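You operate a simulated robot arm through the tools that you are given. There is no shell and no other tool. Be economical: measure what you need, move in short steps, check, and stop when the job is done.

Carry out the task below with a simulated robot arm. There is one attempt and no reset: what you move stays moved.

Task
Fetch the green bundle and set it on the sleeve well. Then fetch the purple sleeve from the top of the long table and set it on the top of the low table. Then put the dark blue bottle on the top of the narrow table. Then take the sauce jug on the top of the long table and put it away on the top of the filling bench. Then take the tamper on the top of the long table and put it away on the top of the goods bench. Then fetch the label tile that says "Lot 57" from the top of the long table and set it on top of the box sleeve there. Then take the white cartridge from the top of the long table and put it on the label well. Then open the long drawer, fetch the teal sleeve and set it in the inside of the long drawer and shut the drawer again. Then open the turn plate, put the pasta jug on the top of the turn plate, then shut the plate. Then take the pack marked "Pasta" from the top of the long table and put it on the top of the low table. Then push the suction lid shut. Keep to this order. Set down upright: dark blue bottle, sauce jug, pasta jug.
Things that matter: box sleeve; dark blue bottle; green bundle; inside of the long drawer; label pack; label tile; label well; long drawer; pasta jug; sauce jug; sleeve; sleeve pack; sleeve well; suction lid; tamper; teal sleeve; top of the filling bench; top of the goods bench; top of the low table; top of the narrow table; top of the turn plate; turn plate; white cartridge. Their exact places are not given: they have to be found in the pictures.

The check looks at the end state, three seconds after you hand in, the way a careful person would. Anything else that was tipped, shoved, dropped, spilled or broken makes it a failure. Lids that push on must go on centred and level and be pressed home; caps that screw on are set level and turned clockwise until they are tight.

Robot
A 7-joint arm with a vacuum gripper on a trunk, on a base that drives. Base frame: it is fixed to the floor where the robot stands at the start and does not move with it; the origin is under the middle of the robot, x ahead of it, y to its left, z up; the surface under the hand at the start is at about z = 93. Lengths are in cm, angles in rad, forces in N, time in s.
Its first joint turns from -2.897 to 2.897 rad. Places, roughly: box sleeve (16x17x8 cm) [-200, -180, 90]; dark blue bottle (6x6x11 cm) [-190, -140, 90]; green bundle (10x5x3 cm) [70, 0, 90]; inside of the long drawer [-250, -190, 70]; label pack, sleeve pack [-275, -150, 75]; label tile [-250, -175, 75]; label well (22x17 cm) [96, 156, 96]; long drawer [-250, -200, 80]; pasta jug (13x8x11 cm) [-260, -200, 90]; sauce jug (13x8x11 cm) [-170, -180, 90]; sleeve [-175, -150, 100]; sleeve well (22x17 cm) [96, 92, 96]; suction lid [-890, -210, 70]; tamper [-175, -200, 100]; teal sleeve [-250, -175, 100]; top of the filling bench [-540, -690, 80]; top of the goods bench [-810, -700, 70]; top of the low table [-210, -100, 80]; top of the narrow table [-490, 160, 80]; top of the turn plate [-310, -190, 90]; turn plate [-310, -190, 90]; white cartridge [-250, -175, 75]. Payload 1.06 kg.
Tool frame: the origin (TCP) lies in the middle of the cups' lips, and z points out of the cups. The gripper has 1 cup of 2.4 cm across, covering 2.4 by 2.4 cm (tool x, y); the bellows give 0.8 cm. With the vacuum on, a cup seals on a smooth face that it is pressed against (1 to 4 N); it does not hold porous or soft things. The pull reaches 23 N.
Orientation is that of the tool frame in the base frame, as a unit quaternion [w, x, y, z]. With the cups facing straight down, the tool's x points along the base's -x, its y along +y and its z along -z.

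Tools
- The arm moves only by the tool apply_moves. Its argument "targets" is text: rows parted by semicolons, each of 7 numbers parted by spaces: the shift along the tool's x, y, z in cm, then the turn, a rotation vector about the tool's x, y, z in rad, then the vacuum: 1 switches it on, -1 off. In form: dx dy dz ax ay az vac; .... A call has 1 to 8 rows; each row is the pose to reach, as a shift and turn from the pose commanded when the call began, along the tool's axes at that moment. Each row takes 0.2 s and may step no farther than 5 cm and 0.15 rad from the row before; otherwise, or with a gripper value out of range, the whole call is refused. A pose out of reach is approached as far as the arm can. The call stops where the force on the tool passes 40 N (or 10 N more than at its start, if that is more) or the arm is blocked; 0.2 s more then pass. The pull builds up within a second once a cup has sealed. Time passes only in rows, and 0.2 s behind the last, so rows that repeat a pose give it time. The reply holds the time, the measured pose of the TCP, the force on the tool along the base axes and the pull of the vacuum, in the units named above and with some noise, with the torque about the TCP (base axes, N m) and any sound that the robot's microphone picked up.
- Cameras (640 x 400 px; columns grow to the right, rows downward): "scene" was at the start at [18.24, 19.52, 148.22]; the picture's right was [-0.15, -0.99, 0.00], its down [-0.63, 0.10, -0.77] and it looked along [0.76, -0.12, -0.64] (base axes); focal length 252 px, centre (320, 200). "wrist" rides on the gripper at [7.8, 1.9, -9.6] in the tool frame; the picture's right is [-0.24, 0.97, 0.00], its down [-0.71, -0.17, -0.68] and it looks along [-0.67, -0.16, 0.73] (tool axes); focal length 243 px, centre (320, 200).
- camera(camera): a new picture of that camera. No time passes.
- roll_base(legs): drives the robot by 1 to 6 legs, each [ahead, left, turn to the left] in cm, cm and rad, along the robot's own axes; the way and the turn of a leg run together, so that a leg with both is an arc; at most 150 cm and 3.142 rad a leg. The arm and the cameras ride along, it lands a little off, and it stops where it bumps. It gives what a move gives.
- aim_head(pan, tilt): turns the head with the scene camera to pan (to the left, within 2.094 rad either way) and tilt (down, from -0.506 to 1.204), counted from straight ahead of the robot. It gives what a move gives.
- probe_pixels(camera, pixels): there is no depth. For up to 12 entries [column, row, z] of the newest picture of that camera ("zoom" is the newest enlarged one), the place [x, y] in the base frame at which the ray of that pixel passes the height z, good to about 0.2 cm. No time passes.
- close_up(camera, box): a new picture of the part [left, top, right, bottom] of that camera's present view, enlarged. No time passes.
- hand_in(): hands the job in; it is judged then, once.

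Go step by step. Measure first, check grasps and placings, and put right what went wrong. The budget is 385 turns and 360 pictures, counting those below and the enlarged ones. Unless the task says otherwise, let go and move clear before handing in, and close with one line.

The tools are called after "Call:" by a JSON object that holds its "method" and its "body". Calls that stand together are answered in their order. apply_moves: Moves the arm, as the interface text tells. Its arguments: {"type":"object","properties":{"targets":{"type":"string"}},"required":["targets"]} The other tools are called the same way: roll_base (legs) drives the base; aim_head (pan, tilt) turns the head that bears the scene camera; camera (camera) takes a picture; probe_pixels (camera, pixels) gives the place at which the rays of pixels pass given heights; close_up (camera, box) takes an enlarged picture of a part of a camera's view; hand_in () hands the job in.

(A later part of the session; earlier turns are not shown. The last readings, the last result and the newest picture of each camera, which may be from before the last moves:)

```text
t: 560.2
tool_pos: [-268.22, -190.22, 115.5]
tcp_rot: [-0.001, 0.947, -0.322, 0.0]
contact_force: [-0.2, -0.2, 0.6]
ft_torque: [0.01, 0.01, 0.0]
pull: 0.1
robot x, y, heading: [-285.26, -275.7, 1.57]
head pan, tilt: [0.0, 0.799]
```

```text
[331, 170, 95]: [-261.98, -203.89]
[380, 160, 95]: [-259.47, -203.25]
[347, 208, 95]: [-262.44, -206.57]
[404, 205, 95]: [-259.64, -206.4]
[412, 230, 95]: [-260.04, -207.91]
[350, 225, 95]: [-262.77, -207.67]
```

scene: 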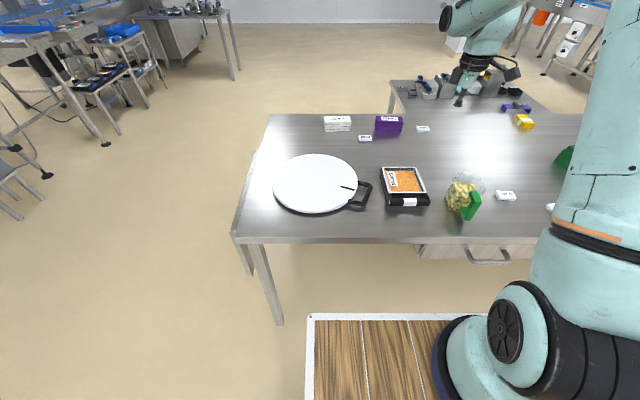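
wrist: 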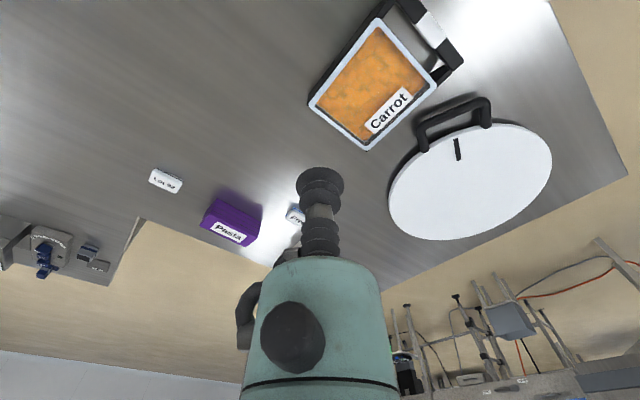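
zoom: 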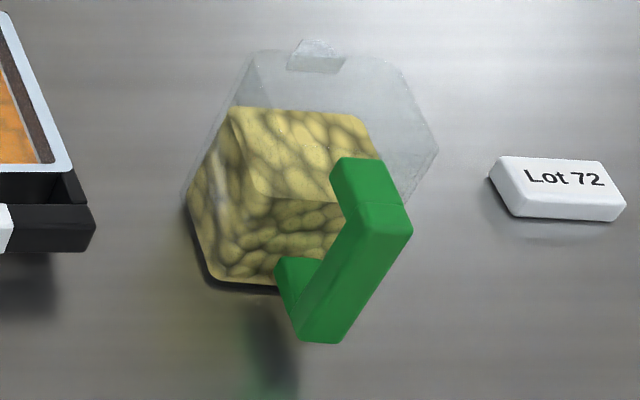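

The handle's bar runs nearly along y at x ≈ −261, body on its +y side. I'll rotate the tool back (heading ≈ 1.42) and place it above the handle.

Call:
{"method": "apply_moves", "body": {"targets": "1.8 0.9 0 0 0 0.134 -1;3.7 1.8 0 0 0 0.268 -1;5.5 2.8 0 0 0 0.402 -1;7.3 3.7 0 0 0 0.536 -1;9.2 4.6 0 0 0 0.67 -1;11 5.5 0 0 0 0.804 -1;12.8 6.5 0 0 0 0.938 -1;14.7 7.4 0 0 0 1.07 -1"}}

Call:
{"method": "apply_moves", "body": {"targets": "0 0 4 0 0 0 -1;0 0 8 0 0 0 -1;0 0 11 0 0 0 -1"}}

Call:
{"method": "camera", "body": {"camera": "wrist"}}

Call:
{"method": "close_up", "body": {"camera": "wrist", "box": [260, 50, 380, 150]}}

```text
t: 562.0
tool_pos: [-260.92, -204.98, 115.55]
tcp_rot: [0.0, -0.65, 0.76, 0.001]
contact_force: [-0.1, -0.1, 0.4]
ft_torque: [0.0, 0.0, -0.02]
pull: 0.1
robot x, y, heading: [-285.26, -276.03, 1.57]
head pan, tilt: [0.0, 0.799]
```

```text
t: 562.8
tool_pos: [-260.95, -204.96, 104.33]
tcp_rot: [0.001, -0.651, 0.759, 0.001]
contact_force: [0.0, -0.1, -0.2]
ft_torque: [0.03, -0.02, 0.02]
pull: 0.1
robot x, y, heading: [-285.11, -275.98, 1.571]
head pan, tilt: [0.0, 0.799]
```

```text
149 pictures are left
```

wrist: 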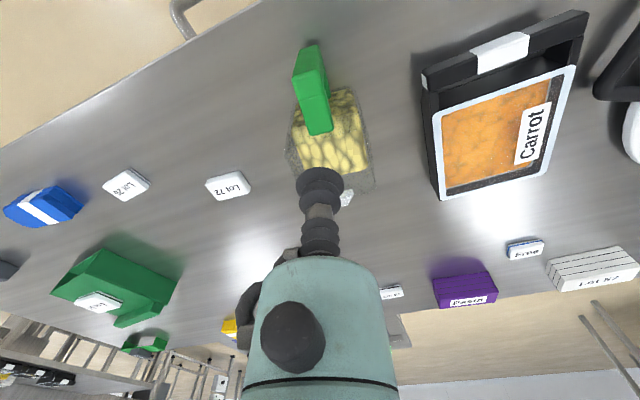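

```text
4.00 times, centred on (320, 100) of wrist
```

zoom: 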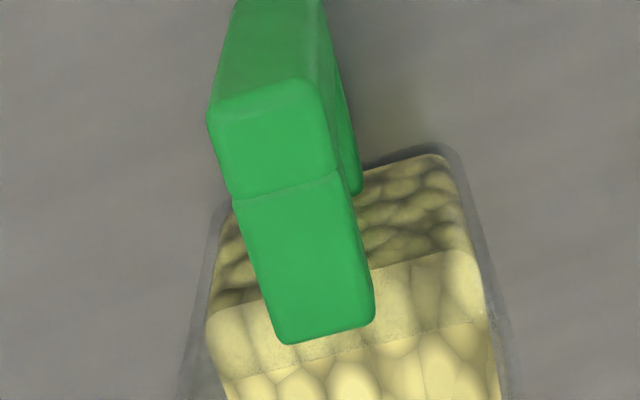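

Call:
{"method": "probe_pixels", "body": {"camera": "zoom", "pixels": [[376, 318, 95], [284, 343, 95], [338, 170, 95], [233, 197, 95], [215, 130, 95], [312, 82, 95]]}}

```text
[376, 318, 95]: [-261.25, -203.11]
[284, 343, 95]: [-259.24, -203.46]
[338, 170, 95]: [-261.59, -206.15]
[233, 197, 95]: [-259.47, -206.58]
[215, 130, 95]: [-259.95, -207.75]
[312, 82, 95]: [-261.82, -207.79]
```

Grip point: (−260.35, −204.5). Press down there.

Call:
{"method": "apply_moves", "body": {"targets": "-0.54 -0.52 3 0 0 0 1;-0.54 -0.52 6 0 0 0 1;-0.54 -0.52 8 0 0 0 1;-0.54 -0.52 9 0 0 0 1;-0.54 -0.52 9.4 0 0 0 1;-0.54 -0.52 9.7 0 0 0 1;-0.54 -0.52 9.7 0 0 0 1;-0.54 -0.52 9.7 0 0 0 1"}}

```text
t: 564.6
tool_pos: [-260.42, -204.5, 94.71]
tcp_rot: [0.0, -0.651, 0.759, 0.001]
contact_force: [-2.7, 0.4, 10.3]
ft_torque: [0.06, 0.01, 0.1]
pull: 23.0
robot x, y, heading: [-284.83, -275.69, 1.564]
head pan, tilt: [0.0, 0.799]
```

Sealed. I'll lift with a gradual tilt as with the sauce jug, watching the load.

Call:
{"method": "apply_moves", "body": {"targets": "0 0 -0.25 0 0.02 0 1;0 0 -0.5 0 0.04 0 1;0 0 -0.75 0 0.06 0 1;0 0 -1 0 0.08 0 1"}}

Call:
{"method": "apply_moves", "body": {"targets": "0 0 -0.25 0 0.02 0 1;0 0 -0.5 0 0.04 0 1;0 0 -0.75 0 0.06 0 1;0 0 -1 0 0.08 0 1"}}

```text
t: 565.6
tool_pos: [-260.48, -204.55, 95.81]
tcp_rot: [-0.029, -0.65, 0.759, -0.025]
contact_force: [0.1, 0.1, -3.5]
ft_torque: [-0.17, 0.02, -0.02]
pull: 23.2
robot x, y, heading: [-285.1, -275.76, 1.569]
head pan, tilt: [0.0, 0.799]
```

```text
t: 566.6
tool_pos: [-260.35, -204.46, 96.76]
tcp_rot: [-0.06, -0.649, 0.757, -0.05]
contact_force: [0.3, -0.8, -4.5]
ft_torque: [-0.13, 0.03, -0.02]
pull: 22.8
robot x, y, heading: [-285.43, -275.75, 1.575]
head pan, tilt: [0.0, 0.799]
```

Holding well (−4.5 N, −0.13 N m). Continue up.

Call:
{"method": "apply_moves", "body": {"targets": "0.08 0 -0.5 0 0 0 1;0.2 0 -1.3 0 0 0 1;0.4 0 -2.5 0 0 0 1;0.64 0 -4 0 0 0 1;0.88 0 -5.5 0 0 0 1;1.12 0 -7 0 0 0 1;1.3 0 -8.2 0 0 0 1;1.4 0 -8.8 0 0 0 1"}}

Call:
{"method": "close_up", "body": {"camera": "scene", "box": [420, 100, 548, 230]}}

```text
t: 568.4
tool_pos: [-260.49, -204.63, 105.65]
tcp_rot: [-0.061, -0.649, 0.757, -0.051]
contact_force: [0.4, 0.4, -4.0]
ft_torque: [-0.13, 0.02, 0.02]
pull: 22.7
robot x, y, heading: [-285.37, -275.64, 1.573]
head pan, tilt: [0.0, 0.799]
```

```text
3.08 times, centred on (484, 165) of scene
```

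zoom: 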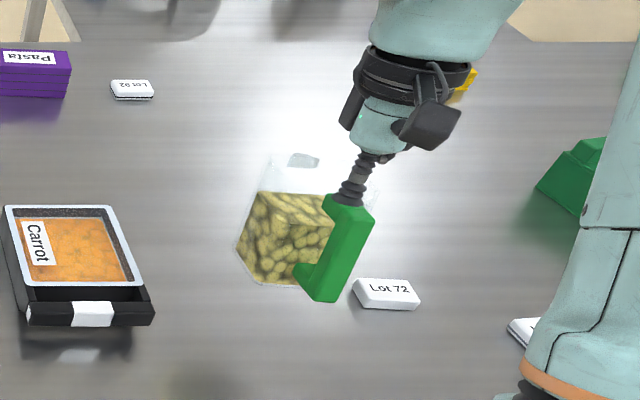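

I'll raise a bit more, then carry it sideways over the plate.

Call:
{"method": "apply_moves", "body": {"targets": "0.16 0 -1 0 0 0 1;0.4 0 -2.5 0 0 0 1;0.64 0.5 -4 0 0 0 1;0.8 1.5 -5 0 0 0 1;0.8 3.5 -5 0 0 0 1;0.8 6 -5 0 0 0 1;0.8 9 -5 0 0 0 1;0.8 12 -5 0 0 0 1"}}

Call:
{"method": "apply_moves", "body": {"targets": "0 2 0 0 0 0 1;0 5 0 0 0 0 1;0 8 0 0 0 0 1;-0.5 11.5 -0.08 0 0 0 1;-1 15 -0.16 0 0 0 1;-1.5 18 -0.24 0 0 0 1;-1.8 20.5 -0.3 0 0 0 1;-2.2 22.5 -0.35 0 0 0 1"}}

Call:
{"method": "apply_moves", "body": {"targets": "0 2 0 0 0 0 1;0 5 0 0 0 0 1;0 8 0 0 0 0 1;0 11 0 0 0 0 1;0 13.5 0 0 0 0 1;0 15 0 0 0 0 1"}}

Call:
{"method": "camera", "body": {"camera": "scene"}}

Call:
{"method": "camera", "body": {"camera": "wrist"}}

```text
t: 570.2
tool_pos: [-272.28, -202.46, 110.84]
tcp_rot: [-0.061, -0.649, 0.757, -0.05]
contact_force: [0.1, -0.9, -4.5]
ft_torque: [-0.16, 0.01, -0.03]
pull: 23.6
robot x, y, heading: [-285.31, -275.84, 1.566]
head pan, tilt: [0.0, 0.799]
```

```text
t: 572.0
tool_pos: [-294.11, -197.07, 110.69]
tcp_rot: [-0.06, -0.648, 0.758, -0.051]
contact_force: [0.5, -0.3, -3.2]
ft_torque: [-0.12, 0.02, -0.01]
pull: 22.9
robot x, y, heading: [-285.51, -275.9, 1.565]
head pan, tilt: [0.0, 0.799]
```

```text
t: 573.4
tool_pos: [-308.82, -194.62, 110.81]
tcp_rot: [-0.059, -0.649, 0.757, -0.05]
contact_force: [0.1, 0.1, -3.7]
ft_torque: [-0.16, 0.02, -0.01]
pull: 23.7
robot x, y, heading: [-285.28, -275.84, 1.572]
head pan, tilt: [0.0, 0.799]
```

```text
146 pictures are left
```

scene: 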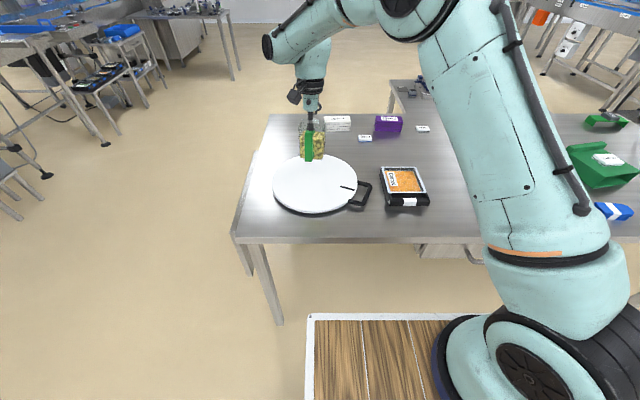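

```text
145 pictures are left
```

wrist: 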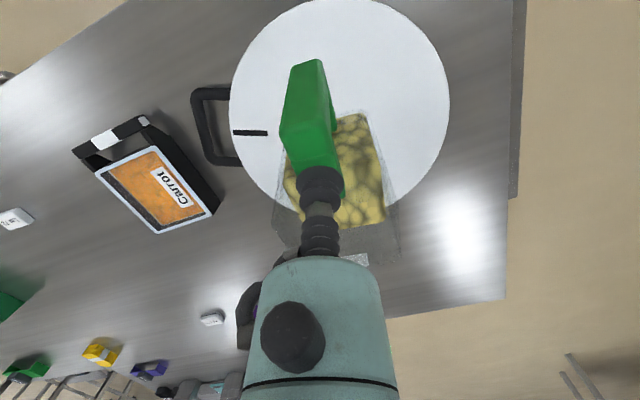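

The jug is over the plate's middle. Lowering to z ≈ 101.

Call:
{"method": "apply_moves", "body": {"targets": "-0.16 0 1 0 0 0 1;-0.39 0 2.5 0 0 0 1;-0.7 0 4.5 0 0 0 1;-1.02 0 6.5 0 0 0 1;-1.25 0 8 0 0 0 1;-1.45 0 9.2 0 0 0 1;-1.55 0 9.8 0 0 0 1"}}

Call:
{"method": "apply_moves", "body": {"targets": "-0.08 0 0.5 0 0 0 1;-0.16 0 1 0 0 0 1"}}

Call:
{"method": "apply_moves", "body": {"targets": "-0.08 0 0.5 0 0 0 1;-0.16 0 1 0 0 0 1"}}

Call:
{"method": "close_up", "body": {"camera": "scene", "box": [260, 110, 388, 220]}}

```text
t: 575.0
tool_pos: [-308.91, -194.72, 100.92]
tcp_rot: [-0.059, -0.649, 0.757, -0.05]
contact_force: [-0.4, -1.0, -3.7]
ft_torque: [-0.14, 0.01, 0.0]
pull: 22.5
robot x, y, heading: [-285.29, -275.95, 1.571]
head pan, tilt: [0.0, 0.799]
```

```text
t: 575.6
tool_pos: [-308.88, -194.65, 99.83]
tcp_rot: [-0.06, -0.649, 0.756, -0.05]
contact_force: [-0.2, 0.5, -4.9]
ft_torque: [-0.12, 0.04, 0.02]
pull: 22.8
robot x, y, heading: [-285.27, -275.85, 1.57]
head pan, tilt: [0.0, 0.799]
```

```text
t: 576.2
tool_pos: [-308.86, -194.71, 98.84]
tcp_rot: [-0.06, -0.648, 0.758, -0.051]
contact_force: [-0.5, -0.9, 1.4]
ft_torque: [0.16, -0.05, 0.02]
pull: 22.8
robot x, y, heading: [-284.95, -275.51, 1.569]
head pan, tilt: [0.0, 0.799]
```

```text
3.64 times, centred on (324, 165) of scene
```

zoom: 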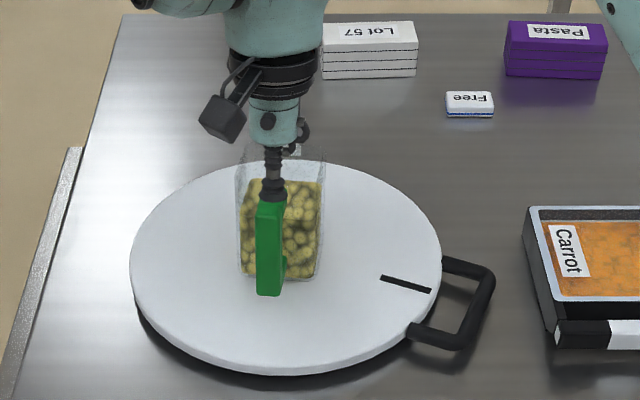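

The far edge touched. Lower 1 cm, then rotate to vertical.

Call:
{"method": "apply_moves", "body": {"targets": "-0.08 0 0.5 0 0 0 1;-0.12 0 0.8 0 -0.03 0 1;-0.14 0 0.9 0 -0.06 0 1;-0.14 0 0.9 0 -0.09 0 1;-0.14 0 0.9 0 -0.12 0 1;-0.14 0 0.9 0 -0.157 0 1;-0.14 0 0.9 0 -0.157 0 1"}}

Call:
{"method": "apply_moves", "body": {"targets": "0 0 0.3 0 0 0 1;0 0 0.6 0 0 0 1"}}

```text
t: 577.8
tool_pos: [-308.89, -194.63, 97.97]
tcp_rot: [-0.001, -0.651, 0.759, 0.001]
contact_force: [0.7, -1.0, -2.4]
ft_torque: [-0.12, 0.03, 0.02]
pull: 23.2
robot x, y, heading: [-285.14, -275.69, 1.571]
head pan, tilt: [0.0, 0.799]
```

```text
t: 578.4
tool_pos: [-309.02, -194.65, 97.54]
tcp_rot: [0.0, -0.651, 0.759, 0.002]
contact_force: [0.7, -1.2, 16.8]
ft_torque: [0.01, 0.01, -0.02]
pull: 22.7
robot x, y, heading: [-284.59, -275.78, 1.572]
head pan, tilt: [0.0, 0.799]
```

It rests flat (torque ≈ 0). Release and rise.

Call:
{"method": "apply_moves", "body": {"targets": "0 0 -0.2 0 0 0 1;0 0 -0.2 0 0 0 -1;0 0 -0.2 0 0 0 -1;0 0 -0.2 0 0 0 -1;0 0 -0.4 0 0 0 -1;0 0 -2 0 0 0 -1;0 0 -6 0 0 0 -1;0 0 -11 0 0 0 -1"}}

Call:
{"method": "camera", "body": {"camera": "scene"}}

Call:
{"method": "close_up", "body": {"camera": "scene", "box": [260, 110, 388, 220]}}

```text
t: 580.2
tool_pos: [-309.01, -194.72, 108.24]
tcp_rot: [-0.001, -0.651, 0.759, -0.001]
contact_force: [-0.1, 1.6, 0.8]
ft_torque: [-0.03, -0.03, 0.02]
pull: 0.1
robot x, y, heading: [-285.67, -275.71, 1.567]
head pan, tilt: [0.0, 0.799]
```

```text
143 pictures are left
```

scene: 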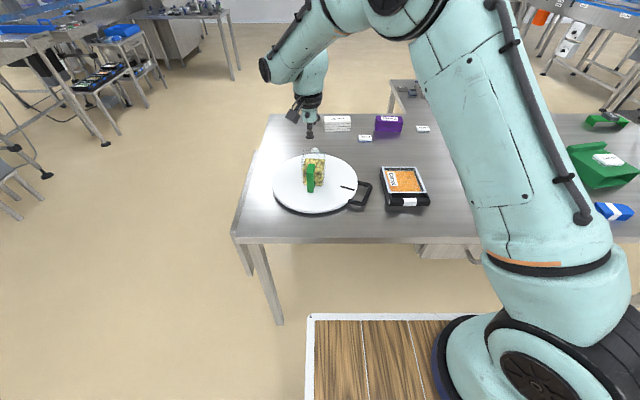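

```text
3.64 times, centred on (324, 165) of scene
```

zoom: 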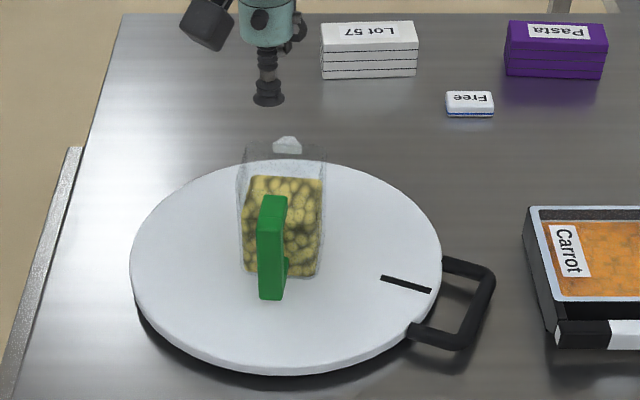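

The pasta jug stands upright on the plate. To shut it I'll seal again on the plate's free part near the handle (−296, −190), tool yaw as before.

Call:
{"method": "apply_moves", "body": {"targets": "-0.8 -1.5 -2 0 0 -0.134 -1;-1.7 -3 -3 0 0 -0.268 -1;-2.5 -4.5 -3 0 0 -0.402 -1;-3.3 -6 -3 0 0 -0.536 -1;-4.2 -7.6 -3 0 0 -0.67 -1;-5 -9.1 -3 0 0 -0.804 -1;-5.8 -10.6 -3 0 0 -0.94 -1;-6.66 -12.1 -3 0 0 -1.075 -1"}}

Call:
{"method": "apply_moves", "body": {"targets": "0 0 5 0 0 0 -1;0 0 10 0 0 0 -1;0 0 15 0 0 0 -1;0 0 19 0 0 0 -1"}}

Call:
{"method": "camera", "body": {"camera": "wrist"}}

Call:
{"method": "close_up", "body": {"camera": "scene", "box": [260, 110, 420, 220]}}

```text
t: 582.0
tool_pos: [-296.09, -189.93, 111.21]
tcp_rot: [0.0, 0.948, -0.318, 0.0]
contact_force: [0.0, 0.2, 0.3]
ft_torque: [0.01, -0.01, -0.02]
pull: 0.0
robot x, y, heading: [-285.09, -275.86, 1.571]
head pan, tilt: [0.0, 0.799]
```

```text
t: 583.0
tool_pos: [-295.85, -190.08, 92.36]
tcp_rot: [0.0, 0.948, -0.319, -0.002]
contact_force: [0.5, 0.1, 0.5]
ft_torque: [0.02, -0.03, 0.02]
pull: 0.1
robot x, y, heading: [-285.28, -275.66, 1.566]
head pan, tilt: [0.0, 0.799]
```

```text
141 pictures are left
```

wrist: 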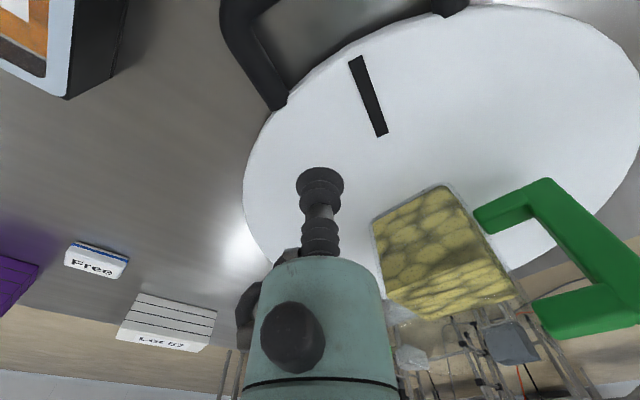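

```text
3.64 times, centred on (340, 165) of scene
```

zoom: 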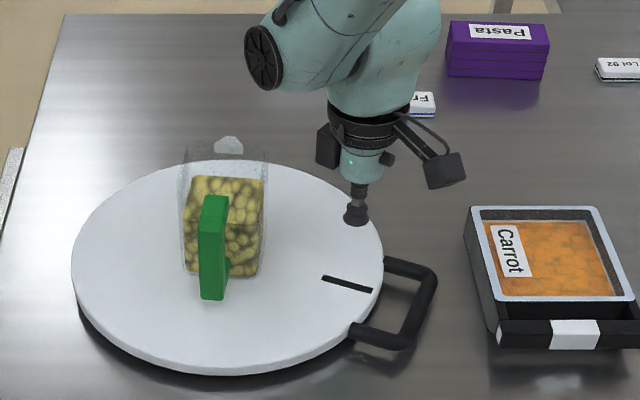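

Good clearance from the jug. Descend and seal.

Call:
{"method": "apply_moves", "body": {"targets": "0 0 2 0 0 0 1;0 0 3.8 0 0 0 1;0 0 4.6 0 0 0 1;0 0 5.1 0 0 0 1;0 0 5.3 0 0 0 1;0 0 5.3 0 0 0 1;0 0 4.9 0 0 0 1"}}

```text
t: 584.6
tool_pos: [-296.03, -190.1, 87.12]
tcp_rot: [0.002, 0.948, -0.319, 0.001]
contact_force: [3.8, -0.7, -14.3]
ft_torque: [0.05, 0.04, -0.04]
pull: 23.1
robot x, y, heading: [-285.33, -275.9, 1.57]
head pan, tilt: [0.0, 0.799]
```

Sealed. Turn the plate clockwise back along its arc.

Call:
{"method": "apply_moves", "body": {"targets": "0.5 0.8 0 0 0 0.075 1;0.94 1.59 0 0 0 0.15 1;1.64 3.32 0 0 0 0.3 1;2.06 5.12 0 0 0 0.45 1;2.22 6.97 0 0 0 0.6 1;2.09 8.82 0 0 0 0.75 1;1.9 9.7 0 0 0 0.825 1;1.7 10.63 0 0 0 0.9 1"}}

Call:
{"method": "close_up", "body": {"camera": "scene", "box": [260, 110, 420, 240]}}

```text
t: 586.4
tool_pos: [-301.31, -199.32, 87.46]
tcp_rot: [0.0, 0.714, -0.701, -0.001]
contact_force: [-6.4, 11.3, 7.1]
ft_torque: [-0.05, -0.02, 0.01]
pull: 23.2
robot x, y, heading: [-285.47, -275.66, 1.573]
head pan, tilt: [0.0, 0.799]
```

```text
3.08 times, centred on (340, 175) of scene
```

zoom: 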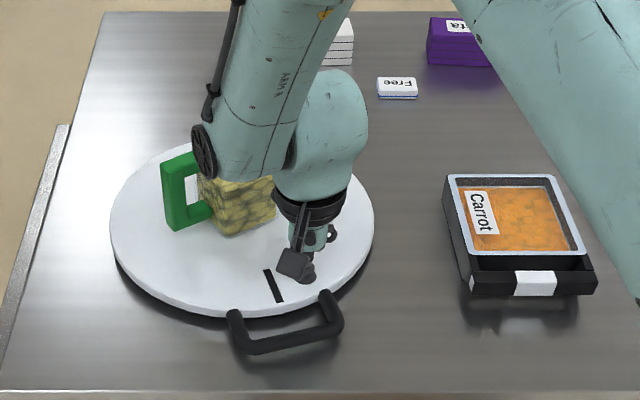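

Call:
{"method": "apply_moves", "body": {"targets": "0.47 0.78 0 0 0 0.075 1;0.92 1.55 0 0 0 0.15 1;1.28 2.4 0 0 0 0.225 1;1.61 3.21 0 0 0 0.3 1;1.78 3.8 0 0 0 0.35 1"}}

Call:
{"method": "close_up", "body": {"camera": "scene", "box": [260, 110, 420, 240]}}

```text
t: 587.6
tool_pos: [-304.7, -201.44, 87.36]
tcp_rot: [0.0, -0.58, 0.815, -0.001]
contact_force: [4.9, 2.1, -18.0]
ft_torque: [-0.2, 0.35, -0.01]
pull: 23.0
robot x, y, heading: [-285.21, -275.83, 1.569]
head pan, tilt: [0.0, 0.799]
```

```text
3.08 times, centred on (340, 175) of scene
```

zoom: 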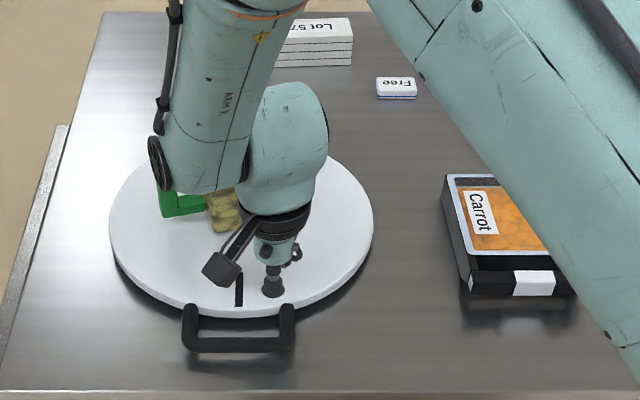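

Nearly there. I'll turn a little further to make sure it reaches its stop.

Call:
{"method": "apply_moves", "body": {"targets": "0.5 0.8 0 0 0 0.075 1;0.99 1.57 0 0 0 0.15 1;0.99 1.57 0 0 0 0.15 1"}}

Call:
{"method": "close_up", "body": {"camera": "scene", "box": [260, 110, 420, 240]}}

```text
t: 588.4
tool_pos: [-306.55, -201.72, 87.45]
tcp_rot: [-0.001, -0.518, 0.855, 0.0]
contact_force: [12.9, 2.6, 6.6]
ft_torque: [0.05, 0.18, -0.06]
pull: 22.8
robot x, y, heading: [-285.39, -276.02, 1.568]
head pan, tilt: [0.0, 0.799]
```

```text
3.08 times, centred on (340, 175) of scene
```

zoom: 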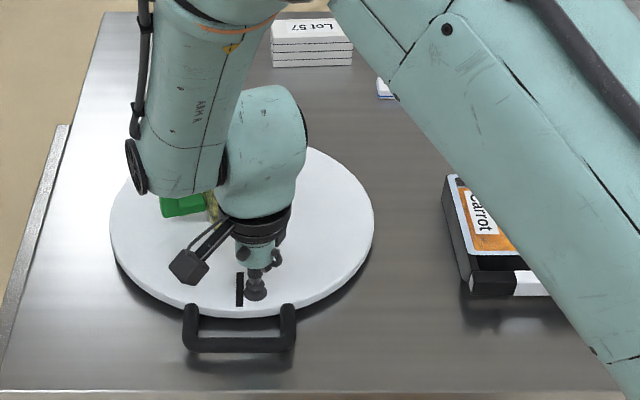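

The handle stayed put while the cup slid: the plate is at its closed stop. Release and rise straight up.

Call:
{"method": "apply_moves", "body": {"targets": "0 0 0 0 0 0 -1;0 0 0 0 0 0 -1;0 0 0 0 0 0 -1;0 0 -0.6 0 0 0 -1;0 0 -3 0 0 0 -1;0 0 -8 0 0 0 -1;0 0 -13 0 0 0 -1;0 0 -18 0 0 0 -1"}}

Call:
{"method": "apply_moves", "body": {"targets": "2 0 -4 0 0 -0.1 -1;5 0 -8 0 0 -0.2 -1;9 0 -10 0 0 -0.3 -1;13 0 -11 0 0 -0.4 -1;17 0 -12 0 0 -0.48 -1"}}

Call:
{"method": "camera", "body": {"camera": "scene"}}

Call:
{"method": "close_up", "body": {"camera": "scene", "box": [260, 110, 420, 240]}}

```text
t: 590.2
tool_pos: [-306.73, -201.61, 105.45]
tcp_rot: [0.0, -0.52, 0.854, 0.0]
contact_force: [-0.2, 0.3, 0.0]
ft_torque: [-0.01, -0.03, 0.0]
pull: 0.0
robot x, y, heading: [-285.25, -275.84, 1.567]
head pan, tilt: [0.0, 0.799]
```

```text
t: 591.4
tool_pos: [-314.4, -217.08, 117.27]
tcp_rot: [-0.001, 0.708, -0.706, 0.001]
contact_force: [0.2, 0.3, -0.3]
ft_torque: [-0.04, -0.02, 0.01]
pull: 0.1
robot x, y, heading: [-285.3, -275.6, 1.568]
head pan, tilt: [0.0, 0.799]
```

```text
136 pictures are left
```

scene: 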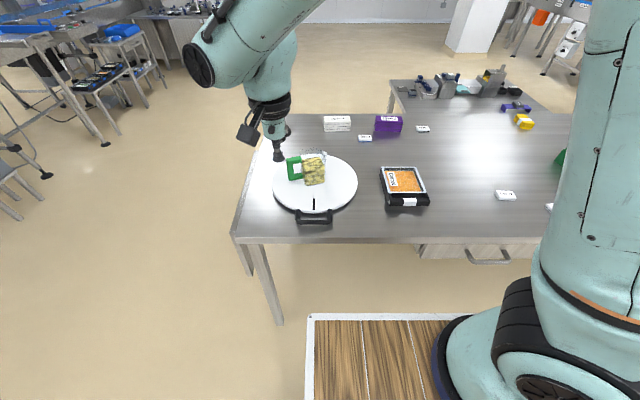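

```text
3.08 times, centred on (340, 175) of scene
```

zoom: 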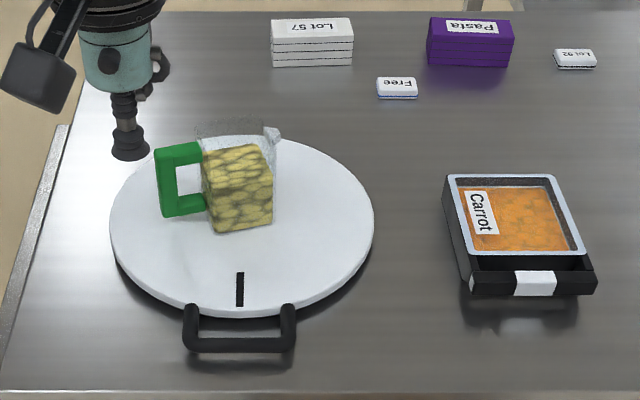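

Jug upright, plate shut with its mark and handle back at −y. Next: the purple "Pasta" pack near the table's +y edge. I need the +y side; let me check obstacles to the left.

Call:
{"method": "aim_head", "body": {"pan": 0.7, "tilt": 0.5}}

Call:
{"method": "camera", "body": {"camera": "scene"}}

```text
t: 592.4
tool_pos: [-314.52, -216.81, 117.22]
tcp_rot: [0.001, 0.707, -0.707, -0.002]
contact_force: [-0.3, 0.5, -0.8]
ft_torque: [-0.02, 0.02, -0.03]
pull: 0.0
robot x, y, heading: [-285.43, -275.94, 1.568]
head pan, tilt: [0.7, 0.499]
```

```text
134 pictures are left
```

scene: 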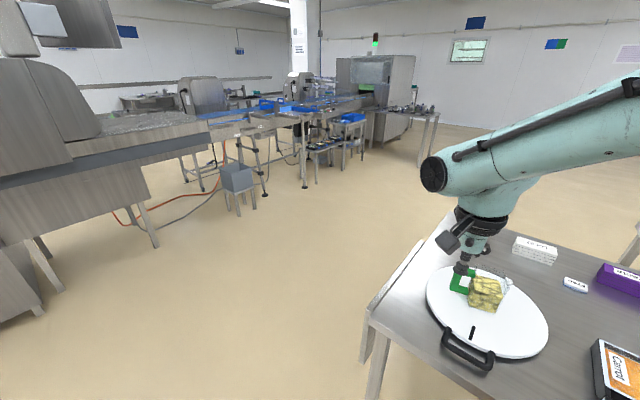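

Call:
{"method": "probe_pixels", "body": {"camera": "scene", "pixels": [[155, 247, 0], [240, 214, 0], [305, 188, 0], [345, 168, 0], [430, 165, 0], [45, 310, 0], [366, 315, 85.5]]}}

```text
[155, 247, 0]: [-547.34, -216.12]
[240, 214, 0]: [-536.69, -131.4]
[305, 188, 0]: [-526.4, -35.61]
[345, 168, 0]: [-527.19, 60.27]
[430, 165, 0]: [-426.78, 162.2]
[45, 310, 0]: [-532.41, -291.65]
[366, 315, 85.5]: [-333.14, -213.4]
```

The corridor x −338…−525 is free. I'll drive around the table's −x end to its +y side.

Call:
{"method": "roll_base", "body": {"legs": [[-20, 0, 0], [0, 145, 0], [120, 0, 0], [120, 0, 0], [0, 0, -3.14]]}}

Call:
{"method": "aim_head", "body": {"pan": 0.7, "tilt": 0.5}}

Call:
{"method": "camera", "body": {"camera": "scene"}}

```text
t: 619.5
tool_pos: [-395.37, -113.73, 117.22]
tcp_rot: [0.002, 0.714, 0.7, 0.0]
contact_force: [-0.5, 0.3, -0.7]
ft_torque: [-0.03, 0.0, 0.0]
pull: 0.0
robot x, y, heading: [-423.49, -54.28, -1.597]
head pan, tilt: [0.7, 0.499]
```

```text
t: 620.1
tool_pos: [-395.4, -113.76, 117.1]
tcp_rot: [0.002, 0.714, 0.7, 0.0]
contact_force: [0.1, 0.2, -0.3]
ft_torque: [-0.01, 0.03, 0.02]
pull: 0.1
robot x, y, heading: [-423.07, -54.25, -1.589]
head pan, tilt: [0.7, 0.499]
```

```text
133 pictures are left
```

scene: 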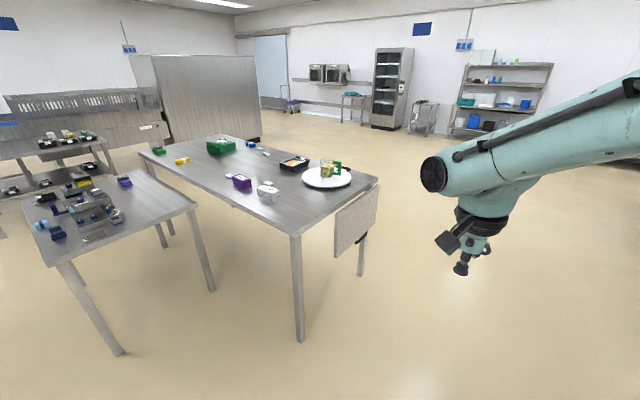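

Call:
{"method": "probe_pixels", "body": {"camera": "scene", "pixels": [[195, 207, 75], [52, 265, 75], [295, 236, 85.5], [378, 182, 85.5], [242, 177, 92], [120, 355, 0]]}}

Call:
{"method": "close_up", "body": {"camera": "scene", "box": [20, 150, 200, 270]}}

```text
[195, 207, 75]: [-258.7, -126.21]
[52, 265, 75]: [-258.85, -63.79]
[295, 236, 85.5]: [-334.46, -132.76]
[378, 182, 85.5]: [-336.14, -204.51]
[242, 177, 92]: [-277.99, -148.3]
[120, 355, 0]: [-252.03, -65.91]
```

```text
3.33 times, centred on (110, 210) of scene
```

zoom: 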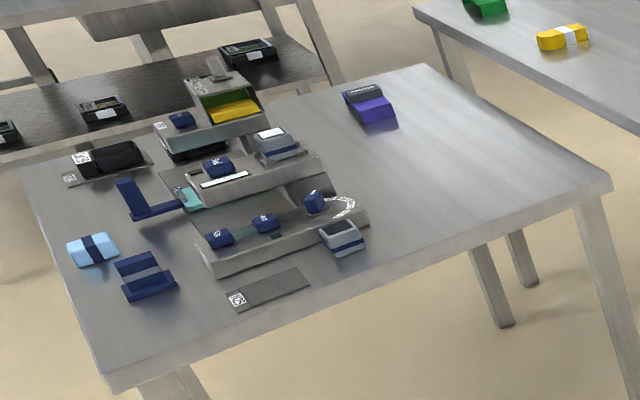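

The low table's free area is around (−235, −112); the pack is near (−278, −148). I'll stand at about (−312, −76).

Call:
{"method": "roll_base", "body": {"legs": [[0, 110, 0.015], [20, 0, 0]]}}

Call:
{"method": "aim_head", "body": {"pan": 0.4, "tilt": 0.75}}

Call:
{"method": "camera", "body": {"camera": "scene"}}

Call:
{"method": "camera", "body": {"camera": "wrist"}}

```text
t: 626.9
tool_pos: [-284.31, -133.39, 117.18]
tcp_rot: [0.0, 0.704, 0.71, 0.001]
contact_force: [-1.0, 0.3, 0.1]
ft_torque: [0.0, 0.0, 0.0]
pull: 0.0
robot x, y, heading: [-313.8, -74.79, -1.56]
head pan, tilt: [0.7, 0.499]
```

```text
t: 627.7
tool_pos: [-284.4, -133.39, 117.14]
tcp_rot: [0.0, 0.704, 0.71, 0.001]
contact_force: [0.5, -1.0, 0.0]
ft_torque: [0.01, -0.05, 0.02]
pull: 0.0
robot x, y, heading: [-314.03, -74.65, -1.571]
head pan, tilt: [0.4, 0.75]
```

```text
131 pictures are left
```

scene: 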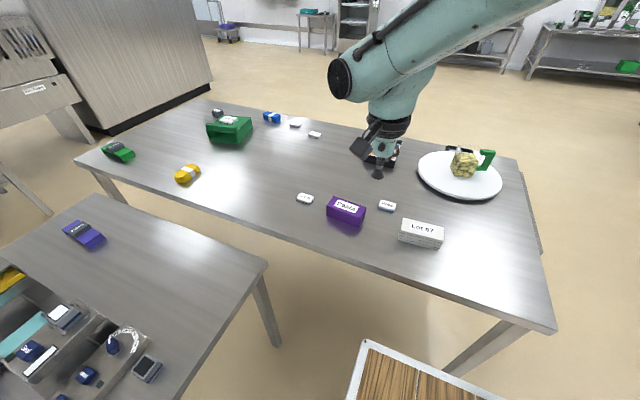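

```text
130 pictures are left
```

wrist: 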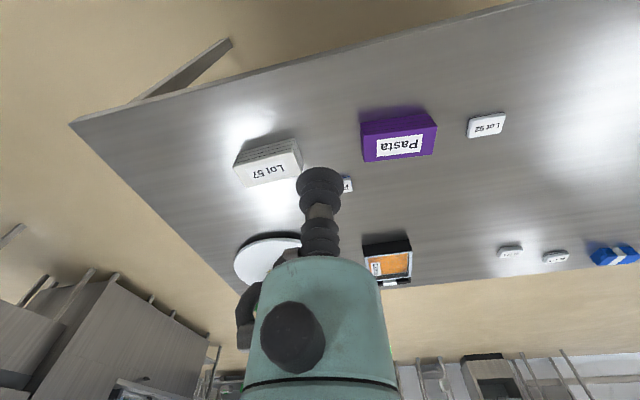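

Call:
{"method": "close_up", "body": {"camera": "wrist", "box": [350, 95, 450, 175]}}

Call:
{"method": "probe_pixels", "body": {"camera": "zoom", "pixels": [[320, 230, 88], [320, 230, 90], [320, 230, 92]]}}

Call:
{"method": "close_up", "body": {"camera": "scene", "box": [315, 185, 379, 235]}}

Call:
{"method": "probe_pixels", "body": {"camera": "zoom", "pixels": [[310, 160, 88], [310, 160, 90], [310, 160, 92]]}}

```text
5.00 times, centred on (400, 135) of wrist
```

zoom: 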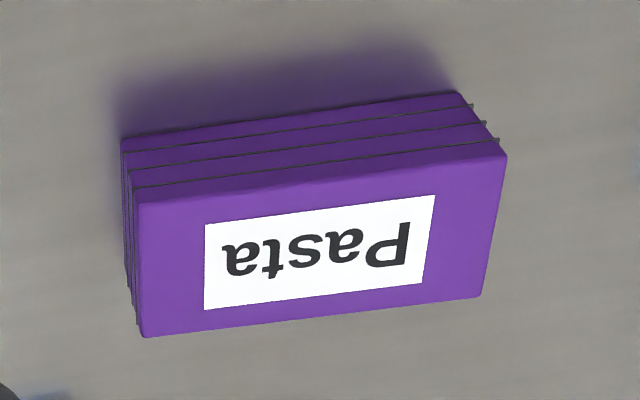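

```text
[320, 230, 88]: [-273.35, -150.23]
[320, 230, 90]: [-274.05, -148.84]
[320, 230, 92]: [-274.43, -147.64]
```

```text
8.00 times, centred on (347, 210) of scene
```

zoom: 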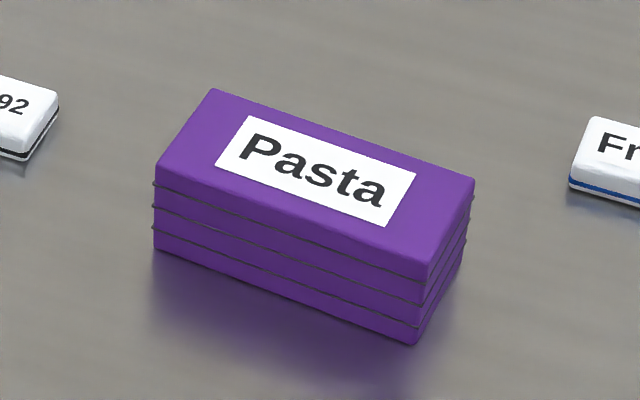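

```text
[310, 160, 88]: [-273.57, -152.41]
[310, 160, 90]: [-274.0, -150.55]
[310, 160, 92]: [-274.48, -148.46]
```

Pack top centre ≈ (−274.1, −149.3, 90). Moving above it.

Call:
{"method": "apply_moves", "body": {"targets": "-4 2.6 0 0 0 0 -1;-8 5.2 0 0 0 0 -1;-12 7.8 0 0 0 0 -1;-15.9 10.3 0 0 0 0 -1;-15.9 10.3 5 0 0 0 -1;-15.9 10.3 10 0 0 0 -1;-15.9 10.3 15 0 0 0 -1;-15.9 10.3 20 0 0 0 -1"}}

Call:
{"method": "close_up", "body": {"camera": "wrist", "box": [240, 60, 400, 200]}}

Call:
{"method": "probe_pixels", "body": {"camera": "zoom", "pixels": [[320, 200, 89.8], [320, 100, 89.8]]}}

```text
t: 629.5
tool_pos: [-273.95, -149.09, 97.46]
tcp_rot: [0.001, 0.703, 0.711, 0.0]
contact_force: [0.7, 0.0, 0.3]
ft_torque: [-0.04, 0.06, -0.03]
pull: 0.1
robot x, y, heading: [-313.96, -74.91, -1.564]
head pan, tilt: [0.4, 0.75]
```

```text
2.86 times, centred on (320, 130) of wrist
```

zoom: 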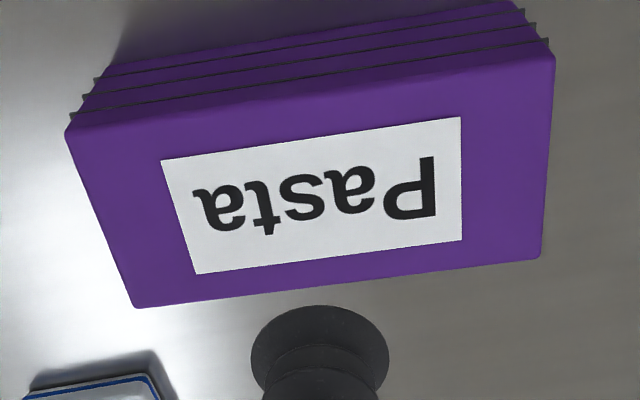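

```text
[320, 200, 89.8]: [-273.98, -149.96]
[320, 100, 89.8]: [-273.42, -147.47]
```

Call:
{"method": "apply_moves", "body": {"targets": "-0.4 0 3 0 0 0 1;-0.4 0 5.5 0 0 0 1;-0.4 0 7 0 0 0 1;-0.4 0 7.6 0 0 0 1;-0.4 0 8 0 0 0 1;-0.4 0 8 0 0 0 1;-0.4 0 8 0 0 0 1"}}

```text
t: 631.1
tool_pos: [-273.78, -149.59, 89.39]
tcp_rot: [0.001, 0.704, 0.71, 0.0]
contact_force: [2.6, -3.4, 17.0]
ft_torque: [0.03, 0.05, 0.06]
pull: 22.8
robot x, y, heading: [-313.89, -74.77, -1.564]
head pan, tilt: [0.4, 0.75]
```

Sealed. Lift and check that the whole pack comes.

Call:
{"method": "apply_moves", "body": {"targets": "0 0 -0.5 0 0 0 1;0 0 -1.5 0 0 0 1;0 0 -3.5 0 0 0 1;0 0 -6.5 0 0 0 1;0 0 -10 0 0 0 1;0 0 -14 0 0 0 1;0 0 -18 0 0 0 1;0 0 -22 0 0 0 1"}}

Call:
{"method": "camera", "body": {"camera": "scene"}}

Call:
{"method": "camera", "body": {"camera": "wrist"}}

```text
t: 632.9
tool_pos: [-273.81, -149.74, 111.21]
tcp_rot: [-0.001, 0.704, 0.71, 0.001]
contact_force: [-0.2, 0.0, -1.9]
ft_torque: [0.03, -0.02, -0.01]
pull: 23.0
robot x, y, heading: [-314.17, -74.99, -1.563]
head pan, tilt: [0.4, 0.75]
```

```text
126 pictures are left
```

scene: 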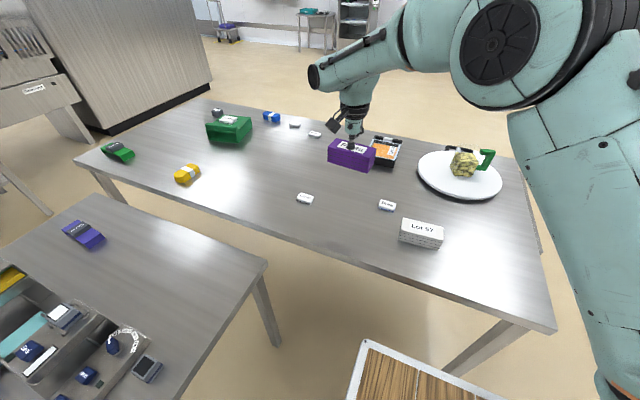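

```text
125 pictures are left
```

wrist: 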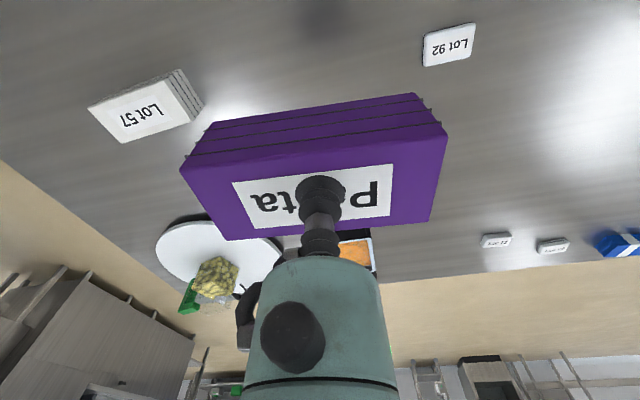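

The whole pack is held. I'll carry it to the free area of the low table, yawing the tool with the arm.

Call:
{"method": "apply_moves", "body": {"targets": "3.4 3.4 0 0 0 -0.05 1;6.8 6.8 0 0 0 -0.1 1;10.2 10.2 0 0 0 -0.16 1;13.6 13.6 0 0 0 -0.22 1;17 17 0 0 0 -0.28 1;20.4 20.4 0 0 0 -0.34 1;23.8 23.8 0 0 0 -0.4 1;27 27.4 0 0 0 -0.46 1"}}

Call:
{"method": "camera", "body": {"camera": "scene"}}

```text
t: 634.7
tool_pos: [-246.51, -122.44, 111.3]
tcp_rot: [0.001, 0.524, 0.852, 0.0]
contact_force: [-0.1, -0.4, -2.2]
ft_torque: [0.05, 0.02, 0.01]
pull: 22.7
robot x, y, heading: [-314.01, -74.33, -1.568]
head pan, tilt: [0.4, 0.75]
```

```text
124 pictures are left
```

scene: 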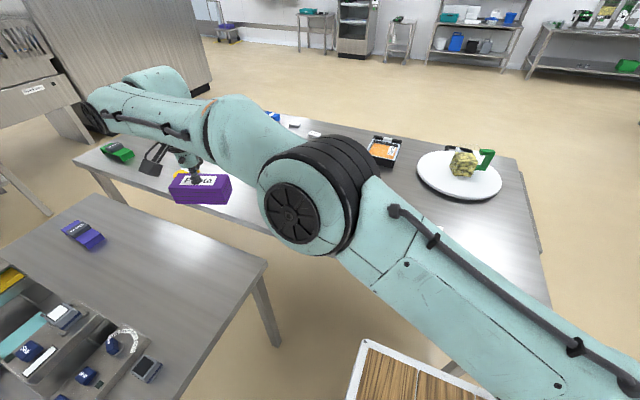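

Call:
{"method": "apply_moves", "body": {"targets": "1.3 3.9 0 0 0 -0.05 1;2.5 7.7 0 0 0 -0.1 1;3.8 11.6 0 0 0 -0.15 1;5 15.4 0 0 0 -0.2 1;5 15.4 5 0 0 -0.2 1;5 15.4 10 0 0 -0.2 1;5 15.4 15 0 0 -0.2 1;5 15.4 20 0 0 -0.2 1"}}

Call:
{"method": "camera", "body": {"camera": "scene"}}

Call:
{"method": "camera", "body": {"camera": "wrist"}}

```text
t: 636.5
tool_pos: [-240.89, -110.42, 94.69]
tcp_rot: [0.0, 0.437, 0.9, 0.0]
contact_force: [-0.1, 0.6, -2.4]
ft_torque: [0.0, 0.02, 0.05]
pull: 23.2
out of reach, approached as far as the arm can: row 1, 2, 3, 4, 5, 6, 7, 8
robot x, y, heading: [-314.02, -74.6, -1.563]
head pan, tilt: [0.4, 0.75]
```

```text
123 pictures are left
```

scene: 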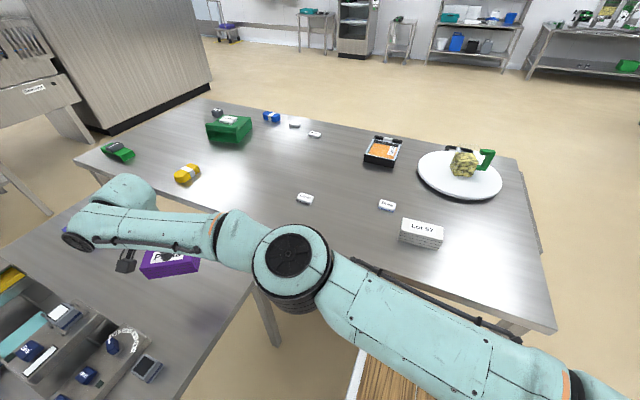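

```text
122 pictures are left
```

wrist: 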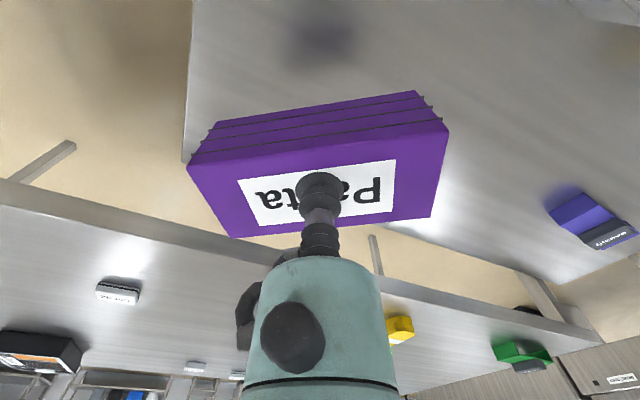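

The arm is cramped in this direction. I'll raise it, bring it back in front, and then turn the base toward the low table.

Call:
{"method": "apply_moves", "body": {"targets": "0 0 -4.5 0 0 0 1;0 0 -9 0 0 0 1;0 -2 -13.5 0 0 0 1;0.5 -4 -18 0 0 0 1;1 -8 -20 0 0 0.05 1;1.5 -12.5 -20 0 0 0.1 1;2 -17 -20 0 0 0.15 1;2.5 -21.5 -20 0 0 0.2 1"}}

Call:
{"method": "apply_moves", "body": {"targets": "0 -4.5 0 0 0 0.05 1;0 -9 0 0 0 0.1 1;0 -13.5 0 0 0 0.15 1;0 -18 0 0 0 0.2 1;0 -22 0 0 0 0.25 1"}}

Call:
{"method": "camera", "body": {"camera": "scene"}}

```text
t: 638.3
tool_pos: [-259.34, -121.98, 114.79]
tcp_rot: [0.0, 0.524, 0.852, 0.002]
contact_force: [0.3, -0.1, -2.0]
ft_torque: [0.02, 0.06, -0.02]
pull: 22.9
robot x, y, heading: [-313.51, -74.63, -1.567]
head pan, tilt: [0.4, 0.75]
```

```text
t: 639.5
tool_pos: [-279.04, -132.06, 114.76]
tcp_rot: [0.0, 0.626, 0.78, 0.001]
contact_force: [0.5, -0.2, -2.4]
ft_torque: [0.02, 0.02, -0.02]
pull: 22.7
robot x, y, heading: [-314.0, -74.75, -1.562]
head pan, tilt: [0.4, 0.75]
```

```text
121 pictures are left
```

scene: 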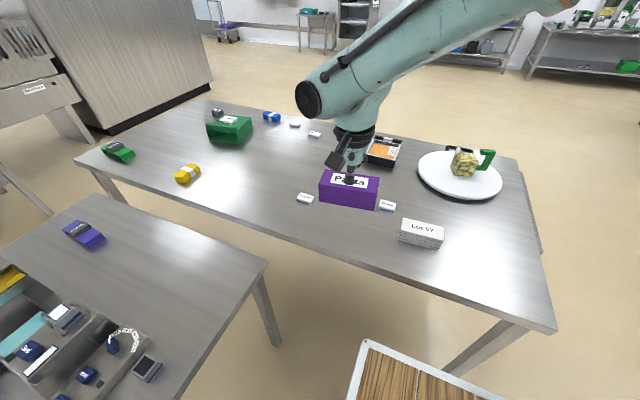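

Call:
{"method": "roll_base", "body": {"legs": [[-8, -12, 0], [0, 0, 1.1]]}}

Call:
{"method": "aim_head", "body": {"pan": 0.0, "tilt": 0.75}}

Call:
{"method": "camera", "body": {"camera": "scene"}}

```text
t: 643.6
tool_pos: [-258.86, -62.36, 114.82]
tcp_rot: [0.0, 0.131, 0.991, 0.0]
contact_force: [-0.8, -0.2, -2.4]
ft_torque: [0.02, 0.0, -0.01]
pull: 23.4
robot x, y, heading: [-325.7, -66.95, -0.477]
head pan, tilt: [0.4, 0.75]
```

```text
t: 644.5
tool_pos: [-258.86, -62.31, 114.71]
tcp_rot: [0.0, 0.131, 0.991, 0.001]
contact_force: [0.5, -0.1, -2.6]
ft_torque: [-0.01, 0.0, 0.01]
pull: 22.8
robot x, y, heading: [-325.47, -66.73, -0.477]
head pan, tilt: [0.0, 0.75]
```

```text
120 pictures are left
```

scene: 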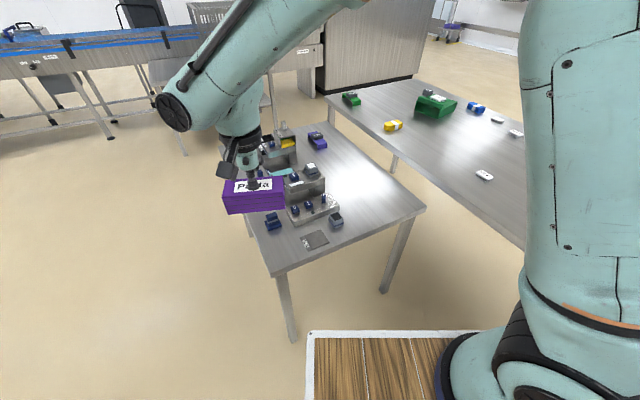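

The free part of the low table is around (375,195). I'll probe it.

Call:
{"method": "probe_pixels", "body": {"camera": "scene", "pixels": [[375, 195, 75], [365, 215, 75], [425, 208, 75], [342, 228, 75], [325, 195, 75], [385, 205, 75]]}}

Call:
{"method": "close_up", "body": {"camera": "scene", "box": [250, 120, 442, 280]}}

```text
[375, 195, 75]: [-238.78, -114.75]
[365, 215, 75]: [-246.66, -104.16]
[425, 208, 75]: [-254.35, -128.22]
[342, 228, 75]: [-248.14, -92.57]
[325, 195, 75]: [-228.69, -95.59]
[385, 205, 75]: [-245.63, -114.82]
```

```text
2.50 times, centred on (346, 200) of scene
```

zoom: 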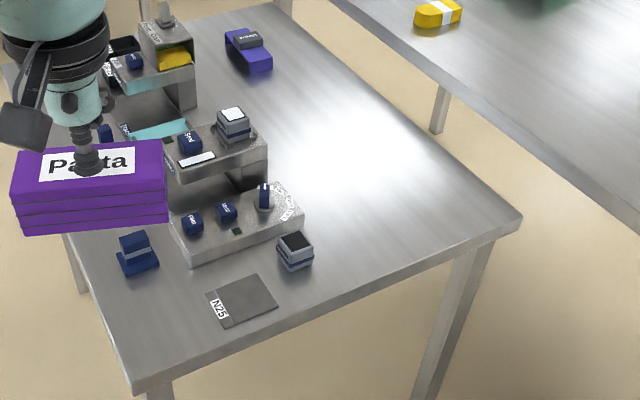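

Call:
{"method": "apply_moves", "body": {"targets": "-2.3 -4 0 0 0 0.03 1;-4.6 -8 0 0 0 0.06 1;-6.9 -12 0 0 0 0.09 1;-9.2 -16 0 0 0 0.12 1;-11.5 -20 0 0 0 0.14 1;-13.8 -24 0 0 0 0.16 1;-16 -28 0 0 0 0.18 1;-18.3 -32 0 0 0 0.2 1"}}

Call:
{"method": "camera", "body": {"camera": "scene"}}

```text
t: 646.2
tool_pos: [-249.35, -98.12, 114.81]
tcp_rot: [0.0, 0.228, 0.974, 0.002]
contact_force: [0.3, 0.0, -2.0]
ft_torque: [-0.06, 0.02, 0.0]
pull: 23.1
robot x, y, heading: [-325.98, -67.02, -0.476]
head pan, tilt: [0.0, 0.75]
```

```text
118 pictures are left
```

scene: 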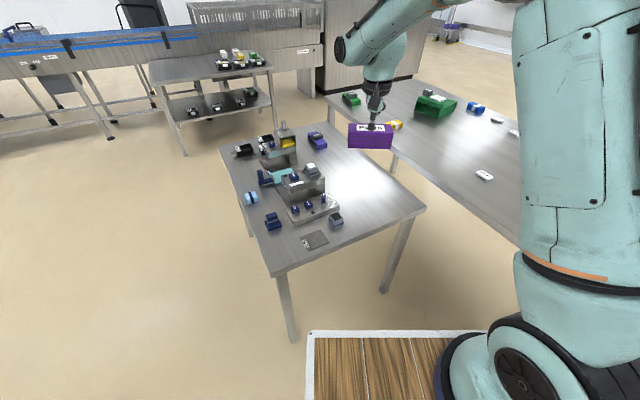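

Call:
{"method": "apply_moves", "body": {"targets": "-3.3 -3.5 0 0 0 0 1;-6.6 -7 0 0 0 0 1;-10 -10.5 0 0 0 0 1;-10 -10.5 5 0 0 0 1;-10 -10.5 10 0 0 0 1;-10 -10.5 15 0 0 0 1;-10 -10.5 20 0 0 0 1;-10 -10.5 25 0 0 0 1"}}

Call:
{"method": "close_up", "body": {"camera": "scene", "box": [250, 120, 442, 280]}}

Call:
{"method": "camera", "body": {"camera": "wrist"}}

```text
t: 648.0
tool_pos: [-245.12, -111.81, 89.93]
tcp_rot: [0.0, 0.229, 0.973, 0.0]
contact_force: [-0.3, 0.1, -2.0]
ft_torque: [-0.02, -0.03, -0.01]
pull: 22.7
robot x, y, heading: [-325.56, -66.61, -0.474]
head pan, tilt: [0.0, 0.75]
```

```text
2.50 times, centred on (346, 200) of scene
```

zoom: 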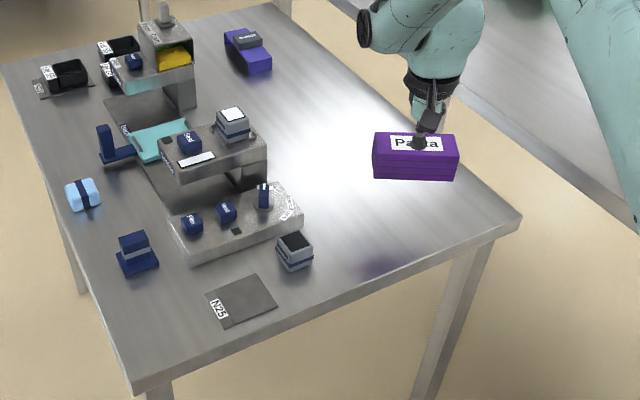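

```text
116 pictures are left
```

wrist: 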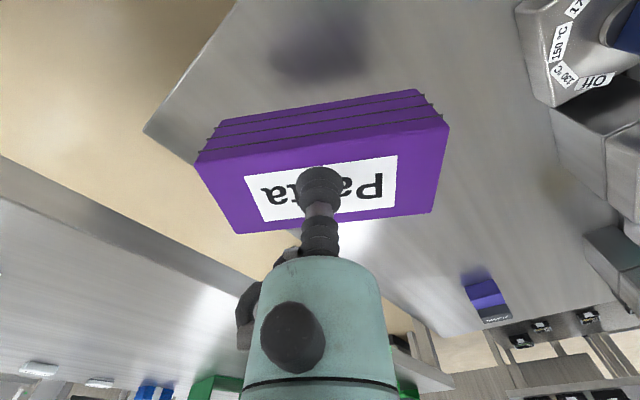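

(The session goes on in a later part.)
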